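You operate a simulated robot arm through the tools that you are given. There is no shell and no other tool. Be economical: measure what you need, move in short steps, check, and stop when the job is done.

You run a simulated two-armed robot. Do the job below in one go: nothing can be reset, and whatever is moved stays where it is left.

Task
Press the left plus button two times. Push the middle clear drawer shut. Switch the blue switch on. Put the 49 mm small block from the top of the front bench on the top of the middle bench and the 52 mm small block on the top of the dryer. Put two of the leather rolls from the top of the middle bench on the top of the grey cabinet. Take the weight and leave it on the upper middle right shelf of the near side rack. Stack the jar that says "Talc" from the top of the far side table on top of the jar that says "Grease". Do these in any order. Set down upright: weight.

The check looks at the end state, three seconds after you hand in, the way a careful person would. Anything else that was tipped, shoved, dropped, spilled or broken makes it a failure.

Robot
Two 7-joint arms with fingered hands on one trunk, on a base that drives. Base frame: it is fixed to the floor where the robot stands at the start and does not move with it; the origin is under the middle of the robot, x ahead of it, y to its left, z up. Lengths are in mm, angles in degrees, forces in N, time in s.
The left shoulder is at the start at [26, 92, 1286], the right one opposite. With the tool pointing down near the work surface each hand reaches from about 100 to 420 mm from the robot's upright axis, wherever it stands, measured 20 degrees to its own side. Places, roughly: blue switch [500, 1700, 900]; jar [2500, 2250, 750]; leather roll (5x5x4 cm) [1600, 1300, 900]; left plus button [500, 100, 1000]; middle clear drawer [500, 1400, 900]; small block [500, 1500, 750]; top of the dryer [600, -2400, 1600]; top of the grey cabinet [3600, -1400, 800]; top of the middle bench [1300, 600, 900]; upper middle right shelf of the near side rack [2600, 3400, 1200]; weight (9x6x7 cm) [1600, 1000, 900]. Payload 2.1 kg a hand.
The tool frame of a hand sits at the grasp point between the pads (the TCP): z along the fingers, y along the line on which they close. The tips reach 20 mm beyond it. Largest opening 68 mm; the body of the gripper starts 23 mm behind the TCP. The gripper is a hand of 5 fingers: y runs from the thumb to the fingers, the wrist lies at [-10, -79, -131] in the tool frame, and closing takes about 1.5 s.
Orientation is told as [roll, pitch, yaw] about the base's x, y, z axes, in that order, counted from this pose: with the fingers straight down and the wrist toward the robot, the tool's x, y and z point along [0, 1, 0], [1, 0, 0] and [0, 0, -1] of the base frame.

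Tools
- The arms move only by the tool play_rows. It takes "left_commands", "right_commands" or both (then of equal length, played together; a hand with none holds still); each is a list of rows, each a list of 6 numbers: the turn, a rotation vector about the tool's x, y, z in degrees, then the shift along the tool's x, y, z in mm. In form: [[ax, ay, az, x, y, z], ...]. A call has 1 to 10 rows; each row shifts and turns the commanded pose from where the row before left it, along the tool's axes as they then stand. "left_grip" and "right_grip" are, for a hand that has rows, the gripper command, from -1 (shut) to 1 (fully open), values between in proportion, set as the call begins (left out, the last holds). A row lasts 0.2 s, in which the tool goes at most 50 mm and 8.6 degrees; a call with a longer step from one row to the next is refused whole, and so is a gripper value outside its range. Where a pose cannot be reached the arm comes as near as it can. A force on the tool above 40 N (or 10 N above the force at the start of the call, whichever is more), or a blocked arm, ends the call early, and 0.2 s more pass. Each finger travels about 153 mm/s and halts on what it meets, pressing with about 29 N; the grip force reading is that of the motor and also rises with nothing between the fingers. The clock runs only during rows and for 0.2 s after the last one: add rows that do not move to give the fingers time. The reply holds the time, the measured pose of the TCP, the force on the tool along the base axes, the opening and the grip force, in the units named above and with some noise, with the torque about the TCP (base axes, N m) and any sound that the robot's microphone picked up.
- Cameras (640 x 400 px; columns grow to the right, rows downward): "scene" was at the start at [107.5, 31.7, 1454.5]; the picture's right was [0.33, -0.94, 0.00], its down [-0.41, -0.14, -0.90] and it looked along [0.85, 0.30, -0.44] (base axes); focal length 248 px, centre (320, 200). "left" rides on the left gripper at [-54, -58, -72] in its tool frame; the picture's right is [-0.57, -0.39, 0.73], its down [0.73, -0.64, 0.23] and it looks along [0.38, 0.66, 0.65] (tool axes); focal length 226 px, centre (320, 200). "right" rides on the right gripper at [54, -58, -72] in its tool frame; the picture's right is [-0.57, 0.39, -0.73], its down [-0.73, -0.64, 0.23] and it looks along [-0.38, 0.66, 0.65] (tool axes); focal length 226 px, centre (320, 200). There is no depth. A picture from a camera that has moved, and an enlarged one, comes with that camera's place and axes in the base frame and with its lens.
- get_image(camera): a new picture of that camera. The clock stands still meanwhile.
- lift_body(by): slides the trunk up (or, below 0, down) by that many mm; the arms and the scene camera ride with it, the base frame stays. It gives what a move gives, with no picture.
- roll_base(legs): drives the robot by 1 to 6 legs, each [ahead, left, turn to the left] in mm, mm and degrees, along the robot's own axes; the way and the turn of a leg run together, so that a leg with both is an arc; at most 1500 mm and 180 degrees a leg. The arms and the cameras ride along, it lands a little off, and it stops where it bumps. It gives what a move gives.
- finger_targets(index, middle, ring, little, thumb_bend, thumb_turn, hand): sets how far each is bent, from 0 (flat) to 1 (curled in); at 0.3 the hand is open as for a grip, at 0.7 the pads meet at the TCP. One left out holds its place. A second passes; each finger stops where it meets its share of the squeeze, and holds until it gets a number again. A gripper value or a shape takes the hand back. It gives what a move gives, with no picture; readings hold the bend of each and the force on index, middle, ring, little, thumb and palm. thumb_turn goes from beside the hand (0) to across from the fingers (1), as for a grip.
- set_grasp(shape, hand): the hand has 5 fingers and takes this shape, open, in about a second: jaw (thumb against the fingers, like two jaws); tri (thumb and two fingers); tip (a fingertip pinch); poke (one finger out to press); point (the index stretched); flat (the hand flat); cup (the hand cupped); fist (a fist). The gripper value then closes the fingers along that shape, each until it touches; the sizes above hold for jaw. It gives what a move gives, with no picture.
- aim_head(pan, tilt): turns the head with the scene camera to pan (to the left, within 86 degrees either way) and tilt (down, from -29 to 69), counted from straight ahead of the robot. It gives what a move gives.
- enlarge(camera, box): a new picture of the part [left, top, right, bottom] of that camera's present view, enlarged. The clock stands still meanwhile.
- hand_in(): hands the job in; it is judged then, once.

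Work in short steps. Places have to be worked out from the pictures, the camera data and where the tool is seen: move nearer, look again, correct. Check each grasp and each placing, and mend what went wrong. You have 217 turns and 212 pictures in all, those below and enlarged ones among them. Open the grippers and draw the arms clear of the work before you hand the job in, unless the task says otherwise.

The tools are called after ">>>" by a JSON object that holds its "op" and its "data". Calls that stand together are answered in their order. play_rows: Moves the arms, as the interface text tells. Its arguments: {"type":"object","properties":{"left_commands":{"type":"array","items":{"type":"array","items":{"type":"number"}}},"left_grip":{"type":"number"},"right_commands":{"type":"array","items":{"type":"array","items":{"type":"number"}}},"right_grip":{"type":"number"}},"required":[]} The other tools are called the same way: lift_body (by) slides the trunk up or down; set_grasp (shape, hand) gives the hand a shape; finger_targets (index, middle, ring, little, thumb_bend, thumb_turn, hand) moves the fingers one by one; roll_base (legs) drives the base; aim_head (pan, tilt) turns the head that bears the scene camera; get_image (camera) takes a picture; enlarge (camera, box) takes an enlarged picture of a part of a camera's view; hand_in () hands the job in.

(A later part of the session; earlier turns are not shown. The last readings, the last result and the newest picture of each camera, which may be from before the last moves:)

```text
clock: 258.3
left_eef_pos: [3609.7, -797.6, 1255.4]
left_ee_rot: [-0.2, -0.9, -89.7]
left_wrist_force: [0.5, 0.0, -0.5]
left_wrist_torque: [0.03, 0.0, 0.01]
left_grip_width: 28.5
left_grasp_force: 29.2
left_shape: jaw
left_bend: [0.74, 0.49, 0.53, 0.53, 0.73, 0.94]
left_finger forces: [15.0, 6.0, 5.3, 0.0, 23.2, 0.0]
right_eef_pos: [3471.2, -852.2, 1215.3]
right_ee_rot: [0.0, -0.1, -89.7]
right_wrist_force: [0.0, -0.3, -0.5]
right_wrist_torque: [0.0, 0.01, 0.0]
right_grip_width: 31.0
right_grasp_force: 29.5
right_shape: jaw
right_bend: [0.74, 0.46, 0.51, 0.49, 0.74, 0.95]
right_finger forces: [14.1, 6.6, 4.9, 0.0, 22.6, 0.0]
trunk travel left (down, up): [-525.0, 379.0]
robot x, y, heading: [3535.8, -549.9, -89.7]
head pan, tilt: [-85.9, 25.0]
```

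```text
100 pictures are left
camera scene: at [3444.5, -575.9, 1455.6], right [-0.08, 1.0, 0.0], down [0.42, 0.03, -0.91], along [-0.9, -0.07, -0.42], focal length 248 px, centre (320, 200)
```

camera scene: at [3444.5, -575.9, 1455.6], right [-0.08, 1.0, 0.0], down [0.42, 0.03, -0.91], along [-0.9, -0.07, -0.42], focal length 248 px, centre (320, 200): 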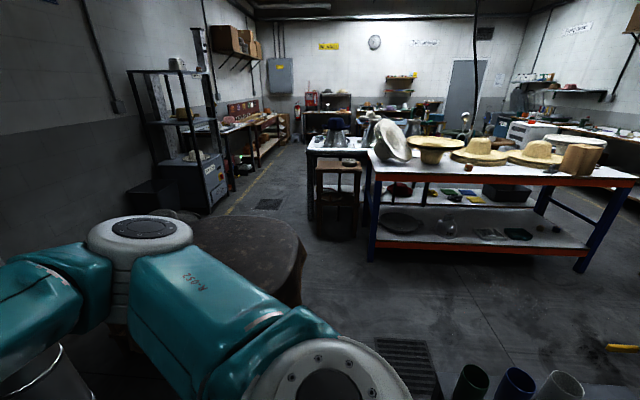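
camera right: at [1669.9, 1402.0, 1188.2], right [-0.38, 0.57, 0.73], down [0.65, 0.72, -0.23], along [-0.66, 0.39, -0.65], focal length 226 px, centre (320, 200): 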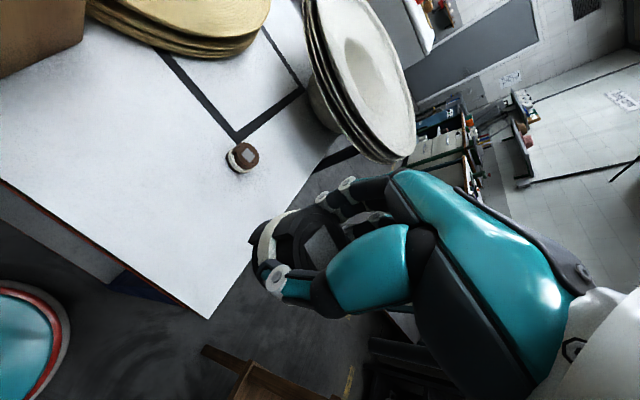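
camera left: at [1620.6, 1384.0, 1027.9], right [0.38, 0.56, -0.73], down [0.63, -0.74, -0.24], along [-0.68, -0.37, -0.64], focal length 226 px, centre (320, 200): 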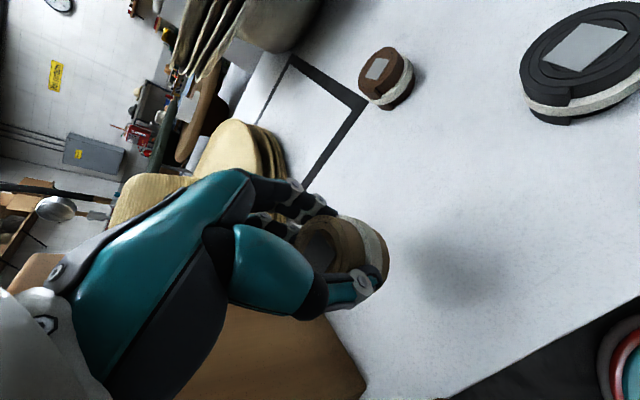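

The cups on the stool still stand. Cabinet top near edge y≈−1061, x 3432–3781, z≈790. I drive closer, lower the trunk and bring both rolls over the top.

>>> {"op": "roll_base", "data": {"legs": [[220, 70, 0]]}}

>>> {"op": "lift_body", "data": {"by": -150}}

>>> {"op": "play_rows", "data": {"left_commands": [[0, 0, 0, 4, 25, 0], [0, 0, 0, 4, 25, 20], [0, 0, 0, 4, 25, 30], [0, 0, 0, 4, 25, 30], [0, 0, 0, 4, 22, 35], [0, 0, 0, 0, 0, 40], [0, 0, 0, 0, 0, 40], [0, 0, 0, 0, 0, 0]], "right_commands": [[0, 0, 0, -10, 17, 0], [0, 0, 0, -10, 17, 20], [0, 0, 0, -11, 17, 30], [0, 0, 0, 0, 17, 30], [0, 0, 0, 0, 0, 35], [0, 0, 0, 0, 0, 40], [0, 0, 0, 0, 0, 0], [0, 0, 0, 0, 0, 0]]}}

>>> {"op": "aim_head", "data": {"pan": 0, "tilt": 50}}

>>> {"op": "get_image", "data": {"camera": "scene"}}

>>> {"op": "get_image", "data": {"camera": "left"}}

>>> {"op": "get_image", "data": {"camera": "right"}}

```text
clock: 260.1
left_eef_pos: [3683.1, -1019.1, 1255.2]
left_ee_rot: [-0.2, -0.8, -89.7]
left_wrist_force: [0.3, 0.4, -0.2]
left_wrist_torque: [-0.01, -0.03, -0.01]
left_grip_width: 28.6
left_grasp_force: 29.3
left_shape: jaw
left_bend: [0.74, 0.49, 0.53, 0.53, 0.73, 0.94]
left_finger forces: [15.0, 6.0, 5.4, 0.0, 23.2, 0.0]
right_eef_pos: [3542.0, -1074.3, 1214.6]
right_ee_rot: [-0.1, 0.0, -89.7]
right_wrist_force: [-0.3, -0.4, -0.4]
right_wrist_torque: [0.0, 0.02, -0.01]
right_grip_width: 31.5
right_grasp_force: 29.0
right_shape: jaw
right_bend: [0.74, 0.46, 0.51, 0.49, 0.74, 0.95]
right_finger forces: [14.1, 6.7, 4.9, 0.0, 22.6, 0.0]
trunk travel left (down, up): [-525.0, 379.0]
robot x, y, heading: [3607.4, -774.2, -89.6]
head pan, tilt: [-85.9, 25.0]
```

```text
clock: 261.8
left_eef_pos: [3682.3, -1021.9, 1105.1]
left_ee_rot: [-0.1, -0.5, -89.7]
left_wrist_force: [-0.5, -1.0, -1.1]
left_wrist_torque: [0.02, -0.01, -0.01]
left_grip_width: 28.7
left_grasp_force: 28.8
left_shape: jaw
left_bend: [0.74, 0.49, 0.53, 0.53, 0.73, 0.94]
left_finger forces: [14.9, 5.9, 5.5, 0.0, 23.1, 0.0]
right_eef_pos: [3542.5, -1073.8, 1065.4]
right_ee_rot: [0.0, 0.0, -89.7]
right_wrist_force: [-0.1, -0.3, -0.7]
right_wrist_torque: [0.0, 0.0, 0.02]
right_grip_width: 31.3
right_grasp_force: 29.2
right_shape: jaw
right_bend: [0.74, 0.46, 0.51, 0.49, 0.74, 0.95]
right_finger forces: [14.2, 6.7, 5.0, 0.1, 22.6, 0.1]
trunk travel left (down, up): [-375.0, 529.0]
robot x, y, heading: [3608.8, -774.7, -89.7]
head pan, tilt: [-85.9, 25.0]
```

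```text
clock: 263.6
left_eef_pos: [3702.5, -1144.4, 910.7]
left_ee_rot: [-0.2, -0.5, -89.8]
left_wrist_force: [-0.2, 0.2, -0.1]
left_wrist_torque: [-0.01, 0.0, -0.02]
left_grip_width: 25.8
left_grasp_force: 28.8
left_shape: jaw
left_bend: [0.74, 0.49, 0.53, 0.53, 0.76, 0.91]
left_finger forces: [12.5, 6.7, 9.1, 0.0, 22.1, 0.1]
right_eef_pos: [3511.9, -1143.0, 911.8]
right_ee_rot: [0.0, -0.1, -89.7]
right_wrist_force: [0.8, -0.1, -0.4]
right_wrist_torque: [-0.01, -0.03, 0.04]
right_grip_width: 31.2
right_grasp_force: 28.9
right_shape: jaw
right_bend: [0.74, 0.46, 0.52, 0.49, 0.74, 0.94]
right_finger forces: [14.5, 6.5, 5.4, 0.0, 22.9, 0.0]
trunk travel left (down, up): [-375.0, 529.0]
robot x, y, heading: [3604.2, -774.2, -89.9]
head pan, tilt: [-85.9, 25.0]
```

```text
clock: 265.2
left_eef_pos: [3702.1, -1145.6, 910.2]
left_ee_rot: [-0.1, -0.5, -89.7]
left_wrist_force: [-0.3, 0.3, -0.4]
left_wrist_torque: [-0.02, 0.03, 0.03]
left_grip_width: 25.7
left_grasp_force: 29.1
left_shape: jaw
left_bend: [0.74, 0.49, 0.53, 0.53, 0.76, 0.91]
left_finger forces: [12.6, 6.7, 9.2, 0.0, 22.1, 0.1]
right_eef_pos: [3511.7, -1141.2, 911.6]
right_ee_rot: [0.1, -0.2, -89.7]
right_wrist_force: [-0.5, -0.3, -0.9]
right_wrist_torque: [0.0, -0.04, -0.04]
right_grip_width: 31.0
right_grasp_force: 29.0
right_shape: jaw
right_bend: [0.74, 0.46, 0.52, 0.49, 0.74, 0.94]
right_finger forces: [14.5, 6.5, 5.3, 0.0, 22.8, 0.0]
trunk travel left (down, up): [-375.0, 529.0]
robot x, y, heading: [3609.5, -769.2, -89.7]
head pan, tilt: [0.0, 50.0]
```

```text
99 pictures are left
camera scene: at [3608.3, -881.5, 1267.4], right [-1.0, 0.0, 0.0], down [0.0, 0.77, -0.64], along [0.0, -0.64, -0.77], focal length 248 px, centre (320, 200)
```

scene: 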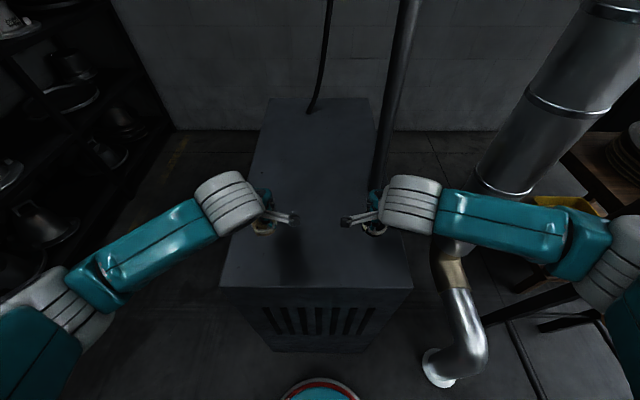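

```text
98 pictures are left
camera left: at [3647.6, -1086.2, 982.8], right [-0.57, 0.38, -0.73], down [0.73, 0.64, -0.24], along [0.38, -0.67, -0.64], focal length 226 px, centre (320, 200)
```

left: 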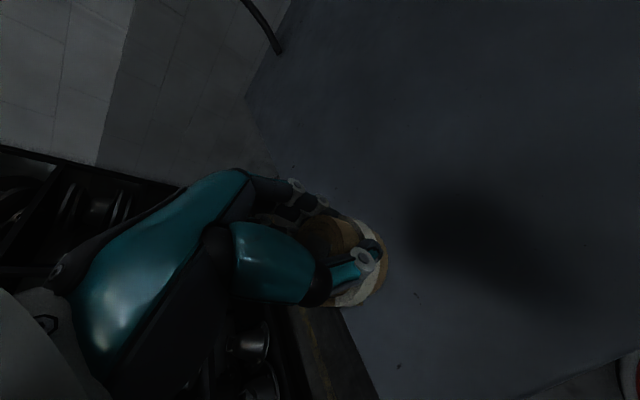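

```text
97 pictures are left
camera right: at [3566.6, -1084.2, 984.0], right [-0.56, -0.39, 0.73], down [-0.74, 0.64, -0.23], along [-0.37, -0.67, -0.65], focal length 226 px, centre (320, 200)
```

right: 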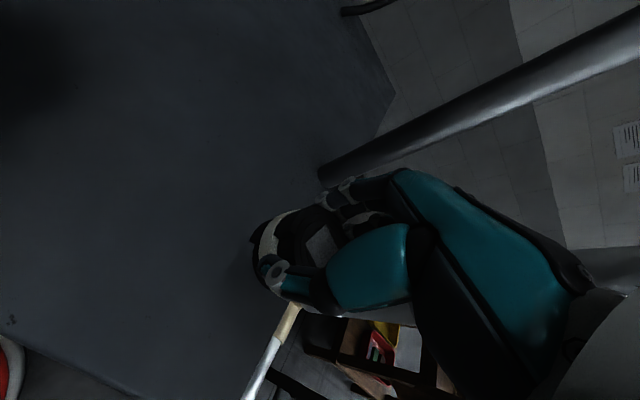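

Both rolls are over the cabinet top with margin. Descend 65 mm together.

>>> {"op": "play_rows", "data": {"left_commands": [[0, 0, 0, 0, 0, 20], [0, 0, 0, 0, 0, 20], [0, 0, 0, 0, 0, 15], [0, 0, 0, 0, 0, 8], [0, 0, 0, 0, 0, 0]], "right_commands": [[0, 0, 0, 0, 0, 20], [0, 0, 0, 0, 0, 20], [0, 0, 0, 0, 0, 15], [0, 0, 0, 0, 0, 8], [0, 0, 0, 0, 0, 0]]}}

>>> {"op": "get_image", "data": {"camera": "left"}}

>>> {"op": "get_image", "data": {"camera": "right"}}

```text
clock: 266.4
left_eef_pos: [3701.9, -1146.8, 847.7]
left_ee_rot: [0.0, -0.5, -89.7]
left_wrist_force: [0.3, -0.9, -0.2]
left_wrist_torque: [0.02, 0.03, 0.02]
left_grip_width: 25.5
left_grasp_force: 28.8
left_shape: jaw
left_bend: [0.74, 0.49, 0.53, 0.53, 0.76, 0.91]
left_finger forces: [12.7, 6.6, 9.6, 0.0, 21.9, 0.0]
right_eef_pos: [3511.4, -1142.6, 847.5]
right_ee_rot: [0.0, -0.1, -89.6]
right_wrist_force: [0.2, -0.8, -0.3]
right_wrist_torque: [0.0, 0.0, -0.01]
right_grip_width: 30.8
right_grasp_force: 28.7
right_shape: jaw
right_bend: [0.74, 0.46, 0.52, 0.49, 0.74, 0.94]
right_finger forces: [14.7, 6.5, 5.4, 0.1, 23.0, 0.0]
trunk travel left (down, up): [-375.0, 529.0]
robot x, y, heading: [3607.7, -772.6, -89.7]
head pan, tilt: [0.0, 50.0]
```

```text
96 pictures are left
camera left: at [3647.4, -1087.8, 919.6], right [-0.57, 0.38, -0.73], down [0.73, 0.64, -0.24], along [0.38, -0.67, -0.64], focal length 226 px, centre (320, 200)
```

left: 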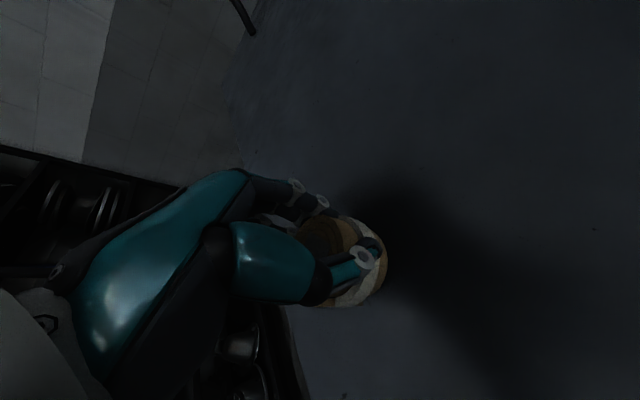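

```text
95 pictures are left
camera right: at [3566.6, -1084.5, 920.2], right [-0.56, -0.39, 0.73], down [-0.74, 0.64, -0.23], along [-0.37, -0.67, -0.65], focal length 226 px, centre (320, 200)
```

right: 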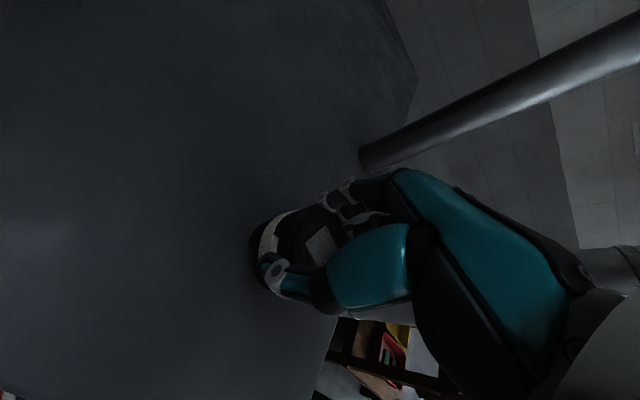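

Continue down in 3 mm steps together, looking for contact.

>>> {"op": "play_rows", "data": {"left_commands": [[0, 0, 0, 0, 0, 4], [0, 0, 0, 0, 0, 4], [0, 0, 0, 0, 0, 4], [0, 0, 0, 0, 0, 3], [0, 0, 0, 0, 0, 0]], "right_commands": [[0, 0, 0, 0, 0, 4], [0, 0, 0, 0, 0, 4], [0, 0, 0, 0, 0, 4], [0, 0, 0, 0, 0, 3], [0, 0, 0, 0, 0, 0]]}}

```text
clock: 267.6
left_eef_pos: [3700.5, -1145.8, 834.0]
left_ee_rot: [0.0, -0.6, -89.8]
left_wrist_force: [1.6, -0.4, 7.1]
left_wrist_torque: [-0.14, -0.04, 0.03]
left_grip_width: 25.8
left_grasp_force: 29.0
left_shape: jaw
left_bend: [0.74, 0.49, 0.53, 0.53, 0.76, 0.91]
left_finger forces: [13.0, 6.9, 10.2, 0.1, 22.3, 0.0]
right_eef_pos: [3511.6, -1142.8, 832.1]
right_ee_rot: [0.1, -0.3, -89.7]
right_wrist_force: [-2.5, -0.4, 11.3]
right_wrist_torque: [-0.12, 0.03, 0.0]
right_grip_width: 30.8
right_grasp_force: 29.1
right_shape: jaw
right_bend: [0.74, 0.46, 0.52, 0.49, 0.74, 0.94]
right_finger forces: [15.0, 7.4, 6.4, 0.0, 23.6, 0.0]
trunk travel left (down, up): [-375.0, 529.0]
robot x, y, heading: [3604.3, -771.7, -89.7]
head pan, tilt: [0.0, 50.0]
```

Both touched down (7–11 N). Open both hands, then rise straight up.

>>> {"op": "play_rows", "data": {"left_commands": [[0, 0, 0, 0, 0, 0], [0, 0, 0, 0, 0, 0], [0, 0, 0, 0, 0, 0], [0, 0, 0, 0, 0, 0], [0, 0, 0, 0, 0, 0], [0, 0, 0, 0, 0, 0], [0, 0, 0, 0, 0, -8], [0, 0, 0, 0, 0, -20], [0, 0, 0, 0, 0, -40], [0, 0, 0, 0, 0, -40]], "right_commands": [[0, 0, 0, 0, 0, 0], [0, 0, 0, 0, 0, 0], [0, 0, 0, 0, 0, 0], [0, 0, 0, 0, 0, 0], [0, 0, 0, 0, 0, 0], [0, 0, 0, 0, 0, 0], [0, 0, 0, 0, 0, -8], [0, 0, 0, 0, 0, -20], [0, 0, 0, 0, 0, -40], [0, 0, 0, 0, 0, -40]], "left_grip": 1, "right_grip": 1}}

>>> {"op": "get_image", "data": {"camera": "left"}}

>>> {"op": "get_image", "data": {"camera": "right"}}

```text
clock: 269.8
left_eef_pos: [3700.7, -1145.1, 940.7]
left_ee_rot: [-0.1, -0.4, -89.7]
left_wrist_force: [-0.1, 0.4, 0.5]
left_wrist_torque: [0.02, 0.0, 0.0]
left_grip_width: 67.9
left_grasp_force: 0.0
left_shape: jaw
left_bend: [0.3, 0.3, 0.3, 0.3, 0.3, 0.98]
left_finger forces: [0.0, 0.0, 0.0, 0.1, 0.0, 0.0]
right_eef_pos: [3511.4, -1143.8, 939.5]
right_ee_rot: [0.0, -0.1, -89.6]
right_wrist_force: [0.3, -0.3, -0.5]
right_wrist_torque: [-0.01, 0.03, 0.0]
right_grip_width: 67.8
right_grasp_force: 0.0
right_shape: jaw
right_bend: [0.3, 0.3, 0.3, 0.3, 0.3, 0.98]
right_finger forces: [0.0, 0.1, 0.0, 0.0, 0.1, 0.0]
trunk travel left (down, up): [-375.0, 529.0]
robot x, y, heading: [3606.0, -772.6, -89.7]
head pan, tilt: [0.0, 50.0]
```

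```text
94 pictures are left
camera left: at [3646.4, -1087.0, 1012.7], right [-0.57, 0.38, -0.73], down [0.73, 0.64, -0.24], along [0.38, -0.67, -0.64], focal length 226 px, centre (320, 200)
```

left: 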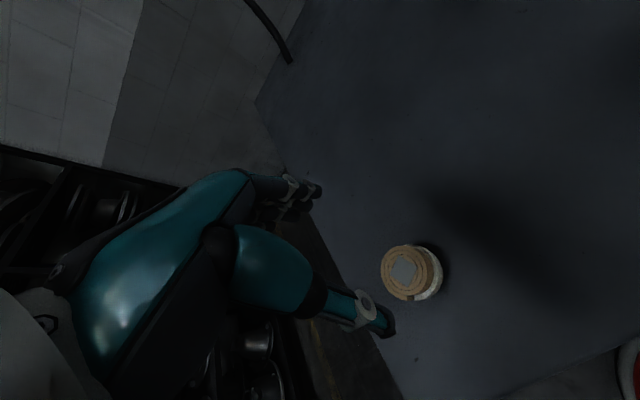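

```text
93 pictures are left
camera right: at [3566.9, -1084.7, 1013.4], right [-0.56, -0.39, 0.73], down [-0.74, 0.64, -0.23], along [-0.37, -0.67, -0.65], focal length 226 px, centre (320, 200)
```

right: 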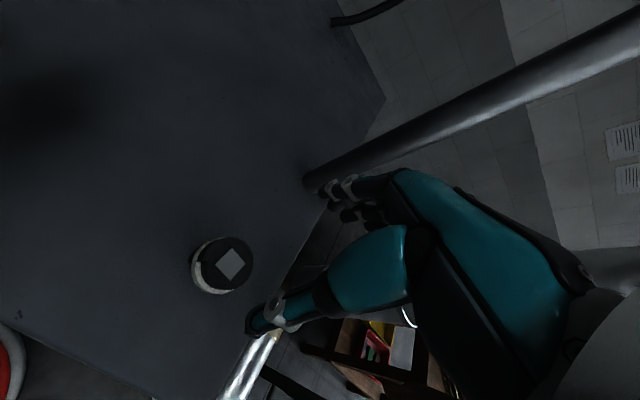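

Both rolls stand on the cabinet. I retract, raise the trunk and drive back up the aisle toward the weight at about [1583,1001].

>>> {"op": "play_rows", "data": {"left_commands": [[0, 0, 0, 0, -20, -40], [0, 0, 0, 0, -30, -40], [0, 0, 0, 0, -30, -30]], "right_commands": [[0, 0, 0, 0, -20, -40], [0, 0, 0, 0, -30, -40], [0, 0, 0, 0, -30, -30]]}}

>>> {"op": "lift_body", "data": {"by": 150}}

>>> {"op": "enlarge", "data": {"camera": "scene", "box": [200, 80, 440, 300]}}

>>> {"op": "roll_base", "data": {"legs": [[-270, 0, 0], [0, -770, 0], [-250, -700, 0], [0, 0, -90], [0, -1150, 0]]}}

```text
clock: 270.6
left_eef_pos: [3701.1, -1063.9, 1051.1]
left_ee_rot: [0.0, -0.5, -89.6]
left_wrist_force: [-0.3, 0.4, 0.8]
left_wrist_torque: [0.02, 0.05, 0.0]
left_grip_width: 67.8
left_grasp_force: 0.0
left_shape: jaw
left_bend: [0.3, 0.3, 0.3, 0.3, 0.3, 0.98]
left_finger forces: [0.1, 0.1, 0.0, 0.1, 0.1, 0.1]
right_eef_pos: [3511.9, -1060.9, 1049.6]
right_ee_rot: [0.0, -0.1, -89.8]
right_wrist_force: [0.7, 0.0, -0.7]
right_wrist_torque: [0.01, 0.01, -0.01]
right_grip_width: 67.8
right_grasp_force: 0.1
right_shape: jaw
right_bend: [0.3, 0.3, 0.3, 0.3, 0.3, 0.98]
right_finger forces: [0.0, 0.0, 0.0, 0.0, 0.1, 0.0]
trunk travel left (down, up): [-375.0, 529.0]
robot x, y, heading: [3605.0, -769.8, -89.7]
head pan, tilt: [0.0, 50.0]
```

```text
clock: 272.4
left_eef_pos: [3700.4, -1065.5, 1199.6]
left_ee_rot: [0.0, -0.5, -89.7]
left_wrist_force: [-0.5, 0.7, 0.2]
left_wrist_torque: [0.01, 0.0, -0.02]
left_grip_width: 67.7
left_grasp_force: 0.1
left_shape: jaw
left_bend: [0.3, 0.3, 0.3, 0.3, 0.3, 0.98]
left_finger forces: [0.0, 0.1, 0.1, 0.1, 0.0, 0.0]
right_eef_pos: [3511.9, -1062.5, 1200.1]
right_ee_rot: [0.0, -0.1, -89.7]
right_wrist_force: [-0.3, -0.4, 0.4]
right_wrist_torque: [-0.02, -0.03, 0.01]
right_grip_width: 68.0
right_grasp_force: 0.0
right_shape: jaw
right_bend: [0.3, 0.3, 0.3, 0.3, 0.3, 0.98]
right_finger forces: [0.1, 0.1, 0.0, 0.0, 0.0, 0.0]
trunk travel left (down, up): [-525.0, 379.0]
robot x, y, heading: [3604.8, -772.6, -89.8]
head pan, tilt: [0.0, 50.0]
```

```text
1.82 times, centred on (320, 190) of scene
camera zoom: at [3608.3, -867.4, 1418.1], right [-1.0, -0.01, 0.0], down [0.0, 0.77, -0.64], along [0.0, -0.64, -0.77], focal length 450 px, centre (320, 218)
```

zoom: 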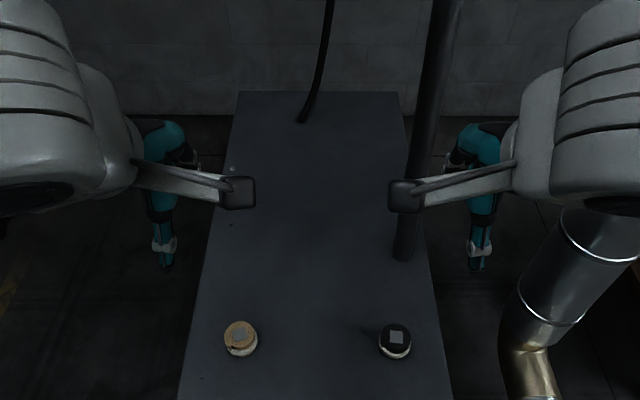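

```text
clock: 290.9
left_eef_pos: [1851.4, 806.0, 1199.8]
left_ee_rot: [-0.1, -0.5, 179.7]
left_wrist_force: [0.2, 0.7, 0.6]
left_wrist_torque: [0.01, -0.01, -0.02]
left_grip_width: 67.8
left_grasp_force: 0.1
left_shape: jaw
left_bend: [0.3, 0.3, 0.3, 0.3, 0.3, 0.98]
left_finger forces: [0.0, 0.0, 0.0, 0.0, 0.2, 0.0]
right_eef_pos: [1856.6, 996.3, 1199.6]
right_ee_rot: [0.0, -0.1, 179.6]
right_wrist_force: [-0.6, 0.8, 0.1]
right_wrist_torque: [0.02, 0.0, 0.0]
right_grip_width: 67.8
right_grasp_force: 0.0
right_shape: jaw
right_bend: [0.3, 0.3, 0.3, 0.3, 0.3, 0.98]
right_finger forces: [0.0, 0.1, 0.0, 0.1, 0.0, 0.0]
trunk travel left (down, up): [-525.0, 379.0]
robot x, y, heading: [2145.9, 897.7, 179.8]
head pan, tilt: [0.0, 50.0]
```

Now approach the bench and take close views of the weight.

>>> {"op": "roll_base", "data": {"legs": [[215, 0, 0]]}}

>>> {"op": "lift_body", "data": {"by": -100}}

>>> {"op": "aim_head", "data": {"pan": -10, "tilt": 50}}

>>> {"op": "get_image", "data": {"camera": "right"}}

>>> {"op": "get_image", "data": {"camera": "scene"}}

```text
clock: 292.6
left_eef_pos: [1633.3, 806.0, 1200.1]
left_ee_rot: [0.0, -0.5, 179.6]
left_wrist_force: [-0.5, 0.5, -0.2]
left_wrist_torque: [0.05, 0.03, -0.03]
left_grip_width: 67.9
left_grasp_force: 0.1
left_shape: jaw
left_bend: [0.3, 0.3, 0.3, 0.3, 0.3, 0.98]
left_finger forces: [0.0, 0.0, 0.0, 0.0, 0.0, 0.0]
right_eef_pos: [1639.1, 996.9, 1200.7]
right_ee_rot: [0.0, -0.1, 179.7]
right_wrist_force: [0.1, -0.2, -0.6]
right_wrist_torque: [0.0, 0.01, 0.05]
right_grip_width: 67.8
right_grasp_force: 0.2
right_shape: jaw
right_bend: [0.3, 0.3, 0.3, 0.3, 0.3, 0.98]
right_finger forces: [0.0, 0.1, 0.1, 0.1, 0.0, 0.1]
trunk travel left (down, up): [-525.0, 379.0]
robot x, y, heading: [1926.7, 899.5, 179.6]
head pan, tilt: [0.0, 50.0]
```

```text
clock: 293.9
left_eef_pos: [1635.1, 806.1, 1099.9]
left_ee_rot: [-0.1, -0.6, 179.7]
left_wrist_force: [0.4, 0.0, 0.4]
left_wrist_torque: [0.0, 0.04, 0.0]
left_grip_width: 67.5
left_grasp_force: 0.0
left_shape: jaw
left_bend: [0.3, 0.3, 0.3, 0.3, 0.3, 0.98]
left_finger forces: [0.0, 0.0, 0.0, 0.0, 0.1, 0.0]
right_eef_pos: [1638.9, 996.7, 1099.8]
right_ee_rot: [0.0, 0.0, 179.7]
right_wrist_force: [-0.4, 0.5, -0.2]
right_wrist_torque: [-0.02, -0.01, 0.0]
right_grip_width: 67.6
right_grasp_force: 0.1
right_shape: jaw
right_bend: [0.3, 0.3, 0.3, 0.3, 0.3, 0.98]
right_finger forces: [0.0, 0.0, 0.1, 0.0, 0.0, 0.0]
trunk travel left (down, up): [-425.0, 479.0]
robot x, y, heading: [1926.4, 898.7, 179.6]
head pan, tilt: [0.0, 50.0]
```

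```text
clock: 294.6
left_eef_pos: [1635.7, 806.2, 1100.4]
left_ee_rot: [-0.1, -0.5, 179.7]
left_wrist_force: [-0.3, 0.5, 0.4]
left_wrist_torque: [-0.01, -0.01, -0.01]
left_grip_width: 67.8
left_grasp_force: 0.1
left_shape: jaw
left_bend: [0.3, 0.3, 0.3, 0.3, 0.3, 0.98]
left_finger forces: [0.1, 0.0, 0.1, 0.0, 0.0, 0.1]
right_eef_pos: [1639.9, 996.0, 1099.7]
right_ee_rot: [0.0, -0.1, 179.7]
right_wrist_force: [-0.1, 1.1, 0.0]
right_wrist_torque: [-0.03, 0.03, 0.02]
right_grip_width: 68.0
right_grasp_force: 0.2
right_shape: jaw
right_bend: [0.3, 0.3, 0.3, 0.3, 0.3, 0.98]
right_finger forces: [0.1, 0.0, 0.0, 0.0, 0.0, 0.0]
trunk travel left (down, up): [-425.0, 479.0]
robot x, y, heading: [1929.1, 900.8, 179.7]
head pan, tilt: [-10.0, 50.0]
```

```text
91 pictures are left
camera right: at [1697.5, 940.8, 1172.9], right [-0.38, 0.57, 0.73], down [0.64, 0.73, -0.23], along [-0.66, 0.38, -0.65], focal length 226 px, centre (320, 200)
```

right: 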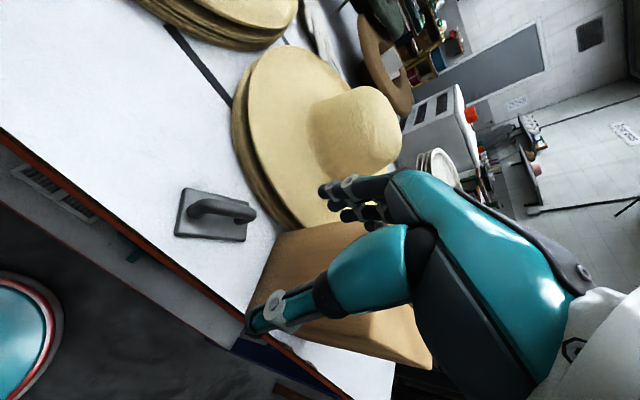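

```text
90 pictures are left
camera scene: at [1826.9, 914.2, 1317.8], right [0.18, 0.98, 0.0], down [0.75, -0.14, -0.64], along [-0.63, 0.11, -0.77], focal length 248 px, centre (320, 200)
```

scene: 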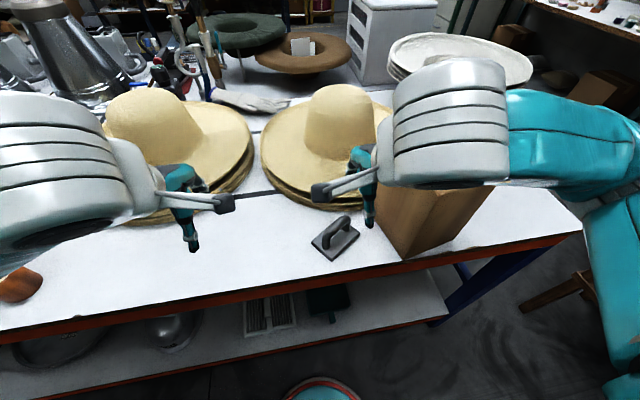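

Zoom to get the handle direction.

>>> {"op": "enlarge", "data": {"camera": "scene", "box": [295, 200, 375, 270]}}

>>> {"op": "enlarge", "data": {"camera": "right", "box": [160, 170, 280, 260]}}

```text
5.71 times, centred on (335, 235) of scene
camera zoom: at [1826.9, 914.2, 1317.8], right [0.18, 0.98, 0.0], down [0.75, -0.14, -0.64], along [-0.63, 0.11, -0.77], focal length 1415 px, centre (234, 0)
```

zoom: 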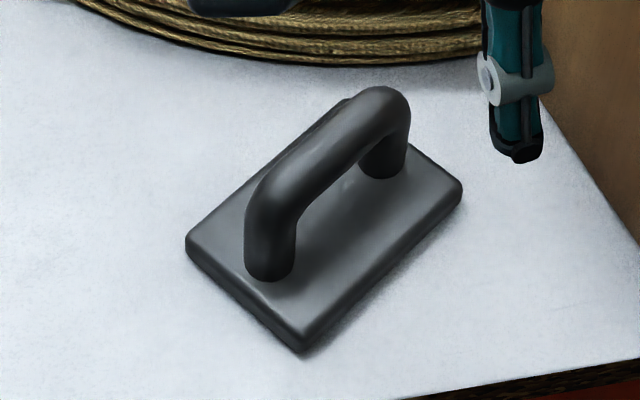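

```text
4.44 times, centred on (220, 215) of right
camera zoom: at [1697.5, 940.8, 1172.9], right [-0.38, 0.57, 0.73], down [0.64, 0.73, -0.23], along [-0.66, 0.38, -0.65], focal length 1005 px, centre (764, 133)
```

zoom: 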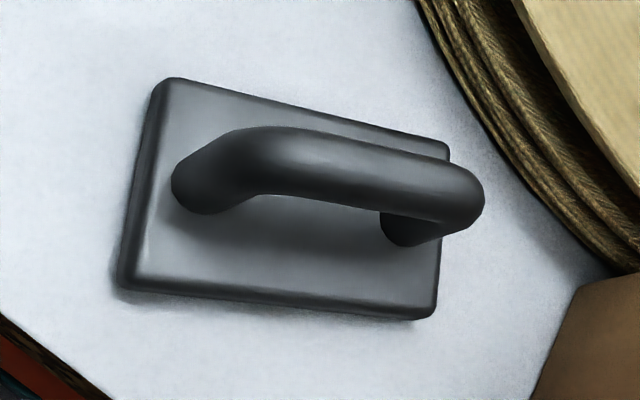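

Handle runs along yaw ≈124°, centre [1573,994]. I yaw the right hand +34°, narrow the opening to ~45 mm and go above it.

>>> {"op": "play_rows", "data": {"right_commands": [[0, 0, 0, 1, 33, 0], [0, 0, 0, 1, 33, 0], [0, 0, -8.5, 0, 0, 0], [0, 0, -8.5, 0, 0, 10], [0, 0, -8.5, 0, 0, 20], [0, 0, -8.5, 0, 0, 30], [0, 0, 0, 0, 0, 40], [0, 0, 0, 0, 0, 20], [0, 0, 0, 0, 0, 0]], "right_grip": 0.35}}

>>> {"op": "get_image", "data": {"camera": "right"}}

>>> {"op": "enlarge", "data": {"camera": "scene", "box": [270, 170, 400, 270]}}

```text
clock: 296.6
left_eef_pos: [1634.6, 806.6, 1100.0]
left_ee_rot: [-0.1, -0.6, 179.7]
left_wrist_force: [0.2, 0.4, -0.8]
left_wrist_torque: [0.02, -0.02, -0.03]
left_grip_width: 67.7
left_grasp_force: 0.0
left_shape: jaw
left_bend: [0.3, 0.3, 0.3, 0.3, 0.3, 0.98]
left_finger forces: [0.1, 0.1, 0.0, 0.1, 0.1, 0.0]
right_eef_pos: [1573.0, 995.2, 979.5]
right_ee_rot: [0.0, -0.1, -146.3]
right_wrist_force: [0.5, 0.4, -0.1]
right_wrist_torque: [0.01, -0.03, -0.02]
right_grip_width: 46.0
right_grasp_force: 0.0
right_shape: jaw
right_bend: [0.28, 0.38, 0.35, 0.35, 0.61, 0.99]
right_finger forces: [0.0, 0.1, 0.0, 0.0, 0.1, 0.0]
trunk travel left (down, up): [-425.0, 479.0]
robot x, y, heading: [1927.6, 899.9, 179.6]
head pan, tilt: [-10.0, 50.0]
```

```text
87 pictures are left
camera right: at [1652.3, 981.1, 1052.8], right [-0.63, 0.26, 0.73], down [0.13, 0.96, -0.23], along [-0.76, -0.05, -0.64], focal length 226 px, centre (320, 200)
```

right: 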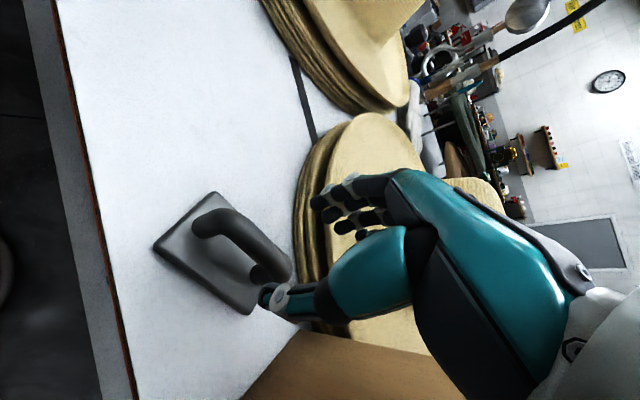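

```text
4.00 times, centred on (335, 220) of scene
camera zoom: at [1826.9, 914.3, 1317.8], right [0.18, 0.98, 0.0], down [0.75, -0.14, -0.64], along [-0.63, 0.12, -0.77], focal length 990 px, centre (260, 120)
```

zoom: 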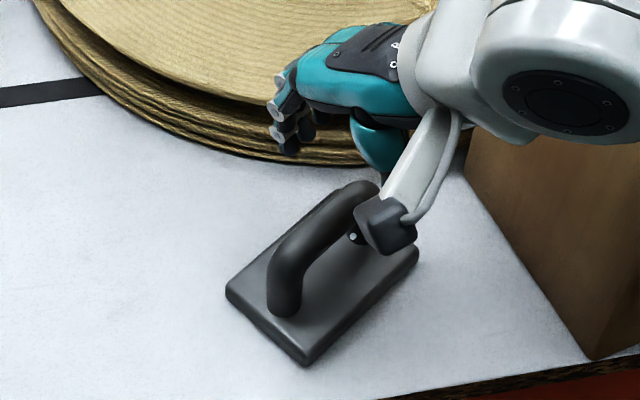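

Perpendicular alignment is good. Narrow to ~37 mm, shift 5 mm along the bar, descend 30 mm and check against the hat brim.

>>> {"op": "play_rows", "data": {"right_commands": [[0, 0, 0, 5, 0, 0], [0, 0, 0, 0, 0, 0], [0, 0, 0, 0, 0, 10], [0, 0, 0, 0, 0, 10], [0, 0, 0, 0, 0, 10], [0, 0, 0, 0, 0, 0]], "right_grip": 0.12}}

>>> {"op": "get_image", "data": {"camera": "right"}}

>>> {"op": "enlarge", "data": {"camera": "scene", "box": [270, 170, 400, 270]}}

```text
clock: 298.0
left_eef_pos: [1635.3, 806.8, 1100.1]
left_ee_rot: [-0.1, -0.4, 179.7]
left_wrist_force: [-0.4, -0.9, 0.4]
left_wrist_torque: [0.02, 0.01, -0.04]
left_grip_width: 68.0
left_grasp_force: 0.0
left_shape: jaw
left_bend: [0.3, 0.3, 0.3, 0.3, 0.3, 0.98]
left_finger forces: [0.1, 0.0, 0.0, 0.1, 0.1, 0.1]
right_eef_pos: [1576.3, 989.9, 950.1]
right_ee_rot: [0.0, -0.2, -146.2]
right_wrist_force: [0.1, -0.1, 0.7]
right_wrist_torque: [-0.01, 0.01, 0.02]
right_grip_width: 38.3
right_grasp_force: 0.0
right_shape: jaw
right_bend: [0.74, 0.42, 0.39, 0.42, 0.68, 1.0]
right_finger forces: [0.0, 0.1, 0.1, 0.0, 0.0, 0.1]
trunk travel left (down, up): [-425.0, 479.0]
robot x, y, heading: [1928.0, 900.5, 179.7]
head pan, tilt: [-10.0, 50.0]
```

```text
85 pictures are left
camera right: at [1655.2, 976.6, 1022.6], right [-0.63, 0.26, 0.73], down [0.13, 0.96, -0.23], along [-0.76, -0.05, -0.64], focal length 226 px, centre (320, 200)
```

right: 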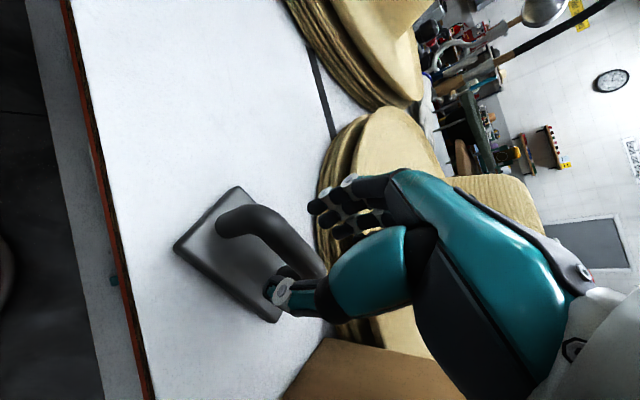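

```text
4.00 times, centred on (335, 220) of scene
camera zoom: at [1826.9, 914.3, 1317.7], right [0.18, 0.98, 0.0], down [0.75, -0.14, -0.64], along [-0.63, 0.12, -0.77], focal length 990 px, centre (260, 120)
```

zoom: 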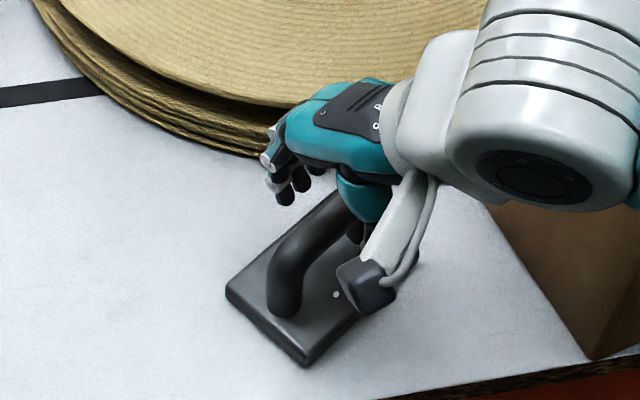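

I zoom to see whether the index really is curled in.

>>> {"op": "enlarge", "data": {"camera": "right", "box": [200, 150, 420, 320]}}

>>> {"op": "enlarge", "data": {"camera": "scene", "box": [320, 190, 370, 240]}}

```text
2.35 times, centred on (310, 235) of right
camera zoom: at [1655.2, 976.6, 1022.6], right [-0.63, 0.26, 0.73], down [0.13, 0.96, -0.23], along [-0.76, -0.05, -0.64], focal length 532 px, centre (344, 118)
```

zoom: 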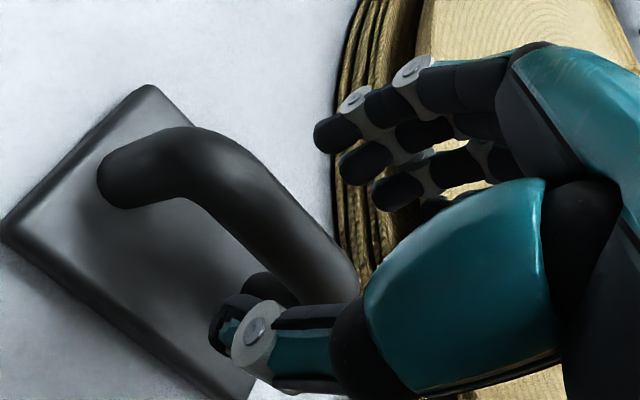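

```text
8.00 times, centred on (345, 215) of scene
camera zoom: at [1826.9, 914.3, 1317.7], right [0.18, 0.98, 0.0], down [0.75, -0.14, -0.64], along [-0.63, 0.12, -0.77], focal length 1981 px, centre (120, 80)
```

zoom: 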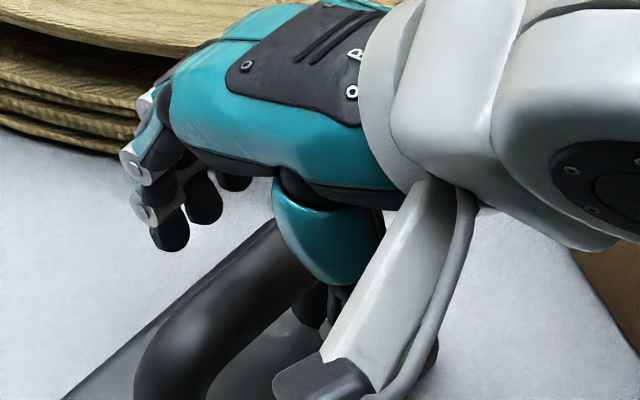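

Fingers are on the far side, thumb on the near side of the bar. Shift 10 mm along the bar, descend 24 mm and close.

>>> {"op": "play_rows", "data": {"right_commands": [[0, 0, 0, 10, 0, 0], [0, 0, 0, 0, 0, 8], [0, 0, 0, 0, 0, 8], [0, 0, 0, 0, 0, 8], [0, 0, 0, 0, 0, 0]]}}

>>> {"op": "play_rows", "data": {"right_commands": [[0, 0, 0, 0, 0, 0], [0, 0, 0, 0, 0, 0], [0, 0, 0, 0, 0, 0], [0, 0, 0, 0, 0, 0], [0, 0, 0, 0, 0, 0], [0, 0, 0, 0, 0, 0]], "right_grip": -1}}

>>> {"op": "get_image", "data": {"camera": "right"}}

>>> {"op": "enlarge", "data": {"camera": "scene", "box": [270, 170, 400, 270]}}

```text
clock: 299.2
left_eef_pos: [1635.5, 806.5, 1100.9]
left_ee_rot: [-0.1, -0.5, 179.6]
left_wrist_force: [0.1, 0.6, -0.3]
left_wrist_torque: [-0.01, -0.01, 0.03]
left_grip_width: 67.7
left_grasp_force: 0.0
left_shape: jaw
left_bend: [0.3, 0.3, 0.3, 0.3, 0.3, 0.98]
left_finger forces: [0.0, 0.0, 0.0, 0.1, 0.0, 0.0]
right_eef_pos: [1581.2, 981.4, 925.8]
right_ee_rot: [-0.1, -0.1, -146.3]
right_wrist_force: [0.0, 0.0, -0.3]
right_wrist_torque: [-0.02, -0.01, 0.01]
right_grip_width: 38.3
right_grasp_force: 0.1
right_shape: jaw
right_bend: [0.74, 0.42, 0.39, 0.42, 0.68, 1.0]
right_finger forces: [0.0, 0.1, 0.0, 0.0, 0.0, 0.0]
trunk travel left (down, up): [-425.0, 479.0]
robot x, y, heading: [1926.0, 899.6, 179.6]
head pan, tilt: [-10.0, 50.0]
```

```text
clock: 300.6
left_eef_pos: [1634.7, 806.8, 1100.6]
left_ee_rot: [-0.2, -0.5, 179.7]
left_wrist_force: [0.7, 0.3, 0.0]
left_wrist_torque: [0.02, 0.01, 0.0]
left_grip_width: 67.6
left_grasp_force: 0.1
left_shape: jaw
left_bend: [0.3, 0.3, 0.3, 0.3, 0.3, 0.98]
left_finger forces: [0.0, 0.0, 0.1, 0.0, 0.1, 0.1]
right_eef_pos: [1581.7, 982.7, 925.4]
right_ee_rot: [0.0, -0.2, -146.4]
right_wrist_force: [1.2, 0.9, 1.4]
right_wrist_torque: [0.02, 0.02, 0.07]
right_grip_width: 12.1
right_grasp_force: 28.8
right_shape: jaw
right_bend: [0.74, 0.47, 0.44, 0.5, 0.64, 1.0]
right_finger forces: [13.4, 7.2, 3.4, 1.2, 25.6, 0.0]
trunk travel left (down, up): [-425.0, 479.0]
robot x, y, heading: [1925.7, 901.7, 180.0]
head pan, tilt: [-10.0, 50.0]
```

```text
81 pictures are left
camera right: at [1660.9, 968.4, 999.3], right [-0.63, 0.26, 0.73], down [0.13, 0.96, -0.23], along [-0.76, -0.05, -0.64], focal length 226 px, centre (320, 200)
```

right: 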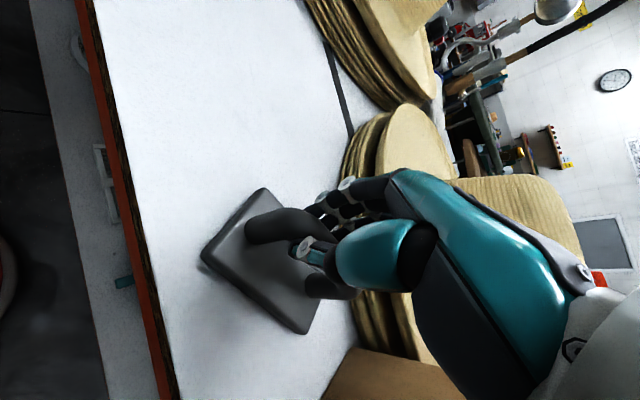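

```text
4.00 times, centred on (335, 220) of scene
camera zoom: at [1827.2, 914.2, 1317.8], right [0.18, 0.98, 0.0], down [0.75, -0.14, -0.64], along [-0.63, 0.12, -0.77], focal length 990 px, centre (260, 120)
```

zoom: 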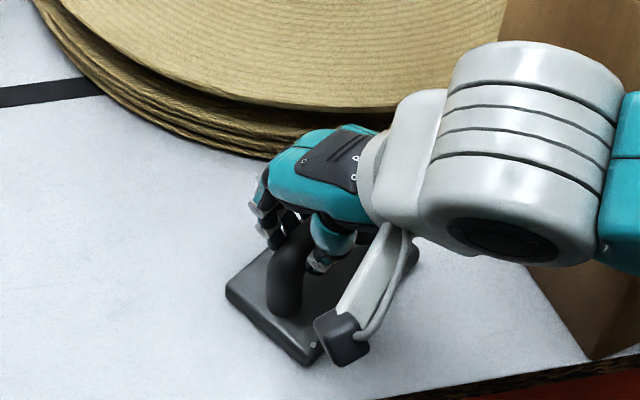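

Handle gripped (12 mm). Lift gently and check force and tilt.

>>> {"op": "play_rows", "data": {"right_commands": [[0, 0, 0, 0, 0, -5], [0, 0, 0, 0, 0, -10], [0, 0, 0, 0, 0, -15], [0, 0, 0, 0, 0, -20], [0, 0, 0, 0, 0, 0]]}}

>>> {"op": "get_image", "data": {"camera": "right"}}

>>> {"op": "enlarge", "data": {"camera": "scene", "box": [270, 170, 400, 270]}}

```text
clock: 301.8
left_eef_pos: [1635.0, 805.6, 1100.4]
left_ee_rot: [-0.1, -0.5, 179.7]
left_wrist_force: [0.0, 0.9, 0.1]
left_wrist_torque: [-0.01, 0.01, 0.01]
left_grip_width: 67.6
left_grasp_force: 0.1
left_shape: jaw
left_bend: [0.3, 0.3, 0.3, 0.3, 0.3, 0.98]
left_finger forces: [0.0, 0.0, 0.0, 0.0, 0.0, 0.0]
right_eef_pos: [1581.6, 982.9, 977.0]
right_ee_rot: [0.0, 0.0, -146.3]
right_wrist_force: [0.5, 0.2, 0.2]
right_wrist_torque: [-0.01, -0.01, 0.0]
right_grip_width: 6.3
right_grasp_force: 29.3
right_shape: jaw
right_bend: [0.77, 0.76, 0.56, 0.51, 0.8, 1.0]
right_finger forces: [0.1, 0.0, 0.1, 0.1, 0.0, 0.1]
trunk travel left (down, up): [-425.0, 479.0]
robot x, y, heading: [1925.6, 898.5, 179.8]
head pan, tilt: [-10.0, 50.0]
```

```text
79 pictures are left
camera right: at [1660.4, 968.2, 1049.1], right [-0.63, 0.26, 0.73], down [0.13, 0.96, -0.23], along [-0.76, -0.05, -0.64], focal length 226 px, centre (320, 200)
```

right: 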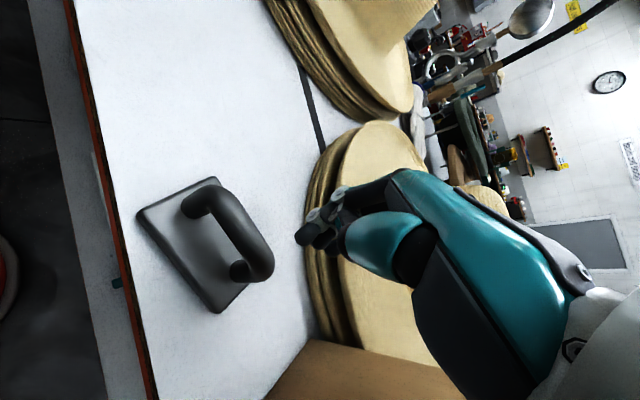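

```text
4.00 times, centred on (335, 220) of scene
camera zoom: at [1826.9, 914.3, 1317.7], right [0.18, 0.98, 0.0], down [0.75, -0.14, -0.64], along [-0.63, 0.12, -0.77], focal length 990 px, centre (260, 120)
```

zoom: 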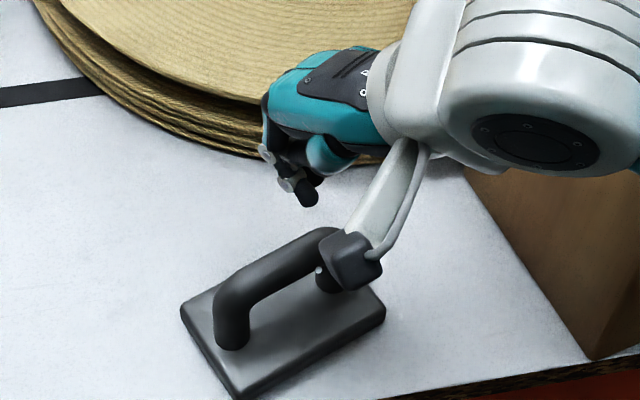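

It slipped out (weight still upright, dragged slightly to [1589,970], handle yaw ≈111°). I'll regrip deeper so the fingers close under the bar. Open, realign, descend to 917.

>>> {"op": "play_rows", "data": {"right_commands": [[0, 0, 0, 15, 1, -10], [0, 0, 6.3, 0, 0, 0], [0, 0, 6.3, 0, 0, 0], [0, 0, 0, 0, 0, 0], [0, 0, 0, 0, 0, 20], [0, 0, 0, 0, 0, 15], [0, 0, 0, 0, 0, 0]], "right_grip": 0.15}}

>>> {"op": "get_image", "data": {"camera": "right"}}

>>> {"op": "enlarge", "data": {"camera": "scene", "box": [270, 170, 400, 270]}}

```text
clock: 303.4
left_eef_pos: [1634.1, 806.9, 1101.4]
left_ee_rot: [-0.1, -0.6, 179.7]
left_wrist_force: [0.1, -0.2, 0.1]
left_wrist_torque: [0.01, 0.0, -0.01]
left_grip_width: 67.9
left_grasp_force: 0.1
left_shape: jaw
left_bend: [0.3, 0.3, 0.3, 0.3, 0.3, 0.98]
left_finger forces: [0.0, 0.1, 0.1, 0.0, 0.0, 0.1]
right_eef_pos: [1588.6, 967.8, 950.8]
right_ee_rot: [0.0, -0.1, -158.9]
right_wrist_force: [0.9, 0.2, -0.1]
right_wrist_torque: [0.01, -0.01, -0.01]
right_grip_width: 38.7
right_grasp_force: 0.2
right_shape: jaw
right_bend: [0.74, 0.42, 0.38, 0.43, 0.67, 1.0]
right_finger forces: [0.1, 0.0, 0.1, 0.1, 0.1, 0.0]
trunk travel left (down, up): [-425.0, 479.0]
robot x, y, heading: [1929.9, 898.9, 179.8]
head pan, tilt: [-10.0, 50.0]
```

```text
77 pictures are left
camera right: at [1663.4, 938.1, 1024.3], right [-0.56, 0.39, 0.73], down [0.33, 0.91, -0.23], along [-0.76, 0.11, -0.65], focal length 226 px, centre (320, 200)
```

right: 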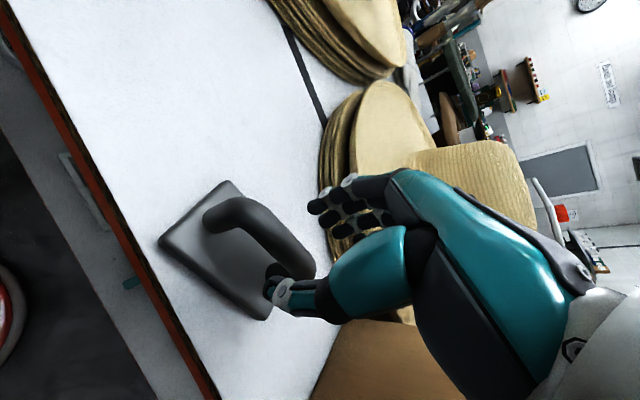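

```text
4.00 times, centred on (335, 220) of scene
camera zoom: at [1826.9, 914.3, 1317.7], right [0.18, 0.98, 0.0], down [0.75, -0.14, -0.64], along [-0.63, 0.12, -0.77], focal length 990 px, centre (260, 120)
```

zoom: 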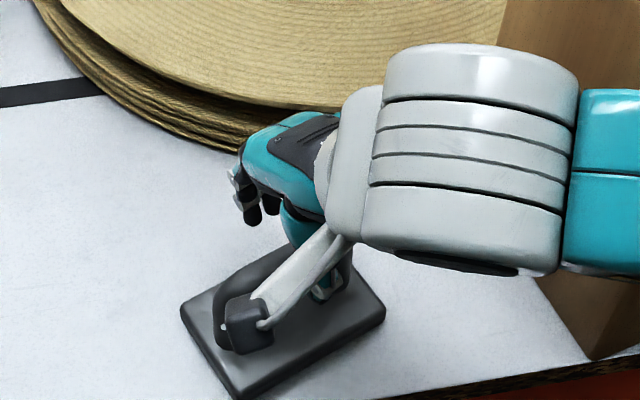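

Shift 10 mm along the bar again, descend to 917 and close.

>>> {"op": "play_rows", "data": {"right_commands": [[0, 0, 0, 10, 0, 0], [0, 0, 0, 0, 0, 10], [0, 0, 0, 0, 0, 10], [0, 0, 0, 0, 0, 8], [0, 0, 0, 0, 0, 4], [0, 0, 0, 0, 0, 3], [0, 0, 0, 0, 0, 0]]}}

>>> {"op": "play_rows", "data": {"right_commands": [[0, 0, 0, 0, 0, 0], [0, 0, 0, 0, 0, 0], [0, 0, 0, 0, 0, 0], [0, 0, 0, 0, 0, 0], [0, 0, 0, 0, 0, 0], [0, 0, 0, 0, 0, 0], [0, 0, 0, 0, 0, 0]], "right_grip": -1}}

>>> {"op": "enlarge", "data": {"camera": "right", "box": [200, 150, 420, 320]}}

```text
clock: 305.0
left_eef_pos: [1635.1, 806.5, 1099.0]
left_ee_rot: [-0.1, -0.5, 179.7]
left_wrist_force: [0.3, -0.1, -1.2]
left_wrist_torque: [-0.02, 0.0, 0.01]
left_grip_width: 67.7
left_grasp_force: 0.1
left_shape: jaw
left_bend: [0.3, 0.3, 0.3, 0.3, 0.3, 0.98]
left_finger forces: [0.0, 0.1, 0.0, 0.0, 0.1, 0.0]
right_eef_pos: [1593.6, 958.8, 916.1]
right_ee_rot: [0.0, -0.1, -159.0]
right_wrist_force: [0.3, 0.4, 0.3]
right_wrist_torque: [-0.01, 0.0, 0.01]
right_grip_width: 39.0
right_grasp_force: 0.0
right_shape: jaw
right_bend: [0.74, 0.42, 0.38, 0.43, 0.67, 1.0]
right_finger forces: [0.0, 0.0, 0.0, 0.1, 0.0, 0.0]
trunk travel left (down, up): [-425.0, 479.0]
robot x, y, heading: [1926.6, 898.7, 179.6]
head pan, tilt: [-10.0, 50.0]
```

```text
clock: 306.6
left_eef_pos: [1635.1, 805.9, 1100.6]
left_ee_rot: [-0.2, -0.5, 179.7]
left_wrist_force: [-0.9, 0.9, -0.3]
left_wrist_torque: [0.0, 0.0, -0.01]
left_grip_width: 67.8
left_grasp_force: 0.0
left_shape: jaw
left_bend: [0.3, 0.3, 0.3, 0.3, 0.3, 0.98]
left_finger forces: [0.1, 0.0, 0.1, 0.0, 0.1, 0.0]
right_eef_pos: [1592.7, 959.6, 915.2]
right_ee_rot: [0.0, 0.0, -158.9]
right_wrist_force: [0.4, -0.2, -6.5]
right_wrist_torque: [-0.04, -0.01, -0.01]
right_grip_width: 8.8
right_grasp_force: 29.3
right_shape: jaw
right_bend: [0.76, 0.74, 0.65, 0.71, 0.77, 0.99]
right_finger forces: [17.3, 3.5, 2.0, 1.7, 23.8, 0.0]
trunk travel left (down, up): [-425.0, 479.0]
robot x, y, heading: [1929.2, 898.6, 179.7]
head pan, tilt: [-10.0, 50.0]
```

```text
2.35 times, centred on (310, 235) of right
camera zoom: at [1666.5, 929.1, 989.5], right [-0.56, 0.39, 0.73], down [0.33, 0.91, -0.23], along [-0.76, 0.11, -0.65], focal length 532 px, centre (344, 118)
```

zoom: 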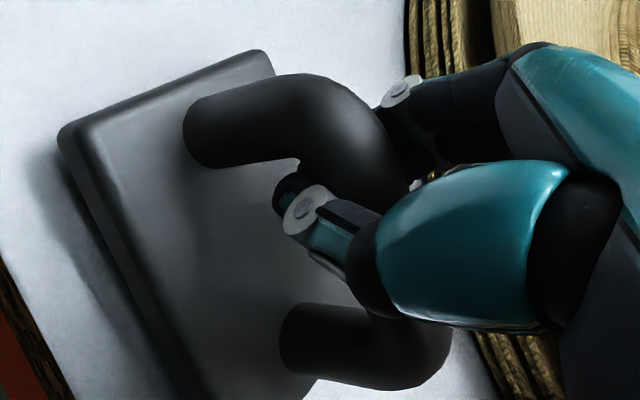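

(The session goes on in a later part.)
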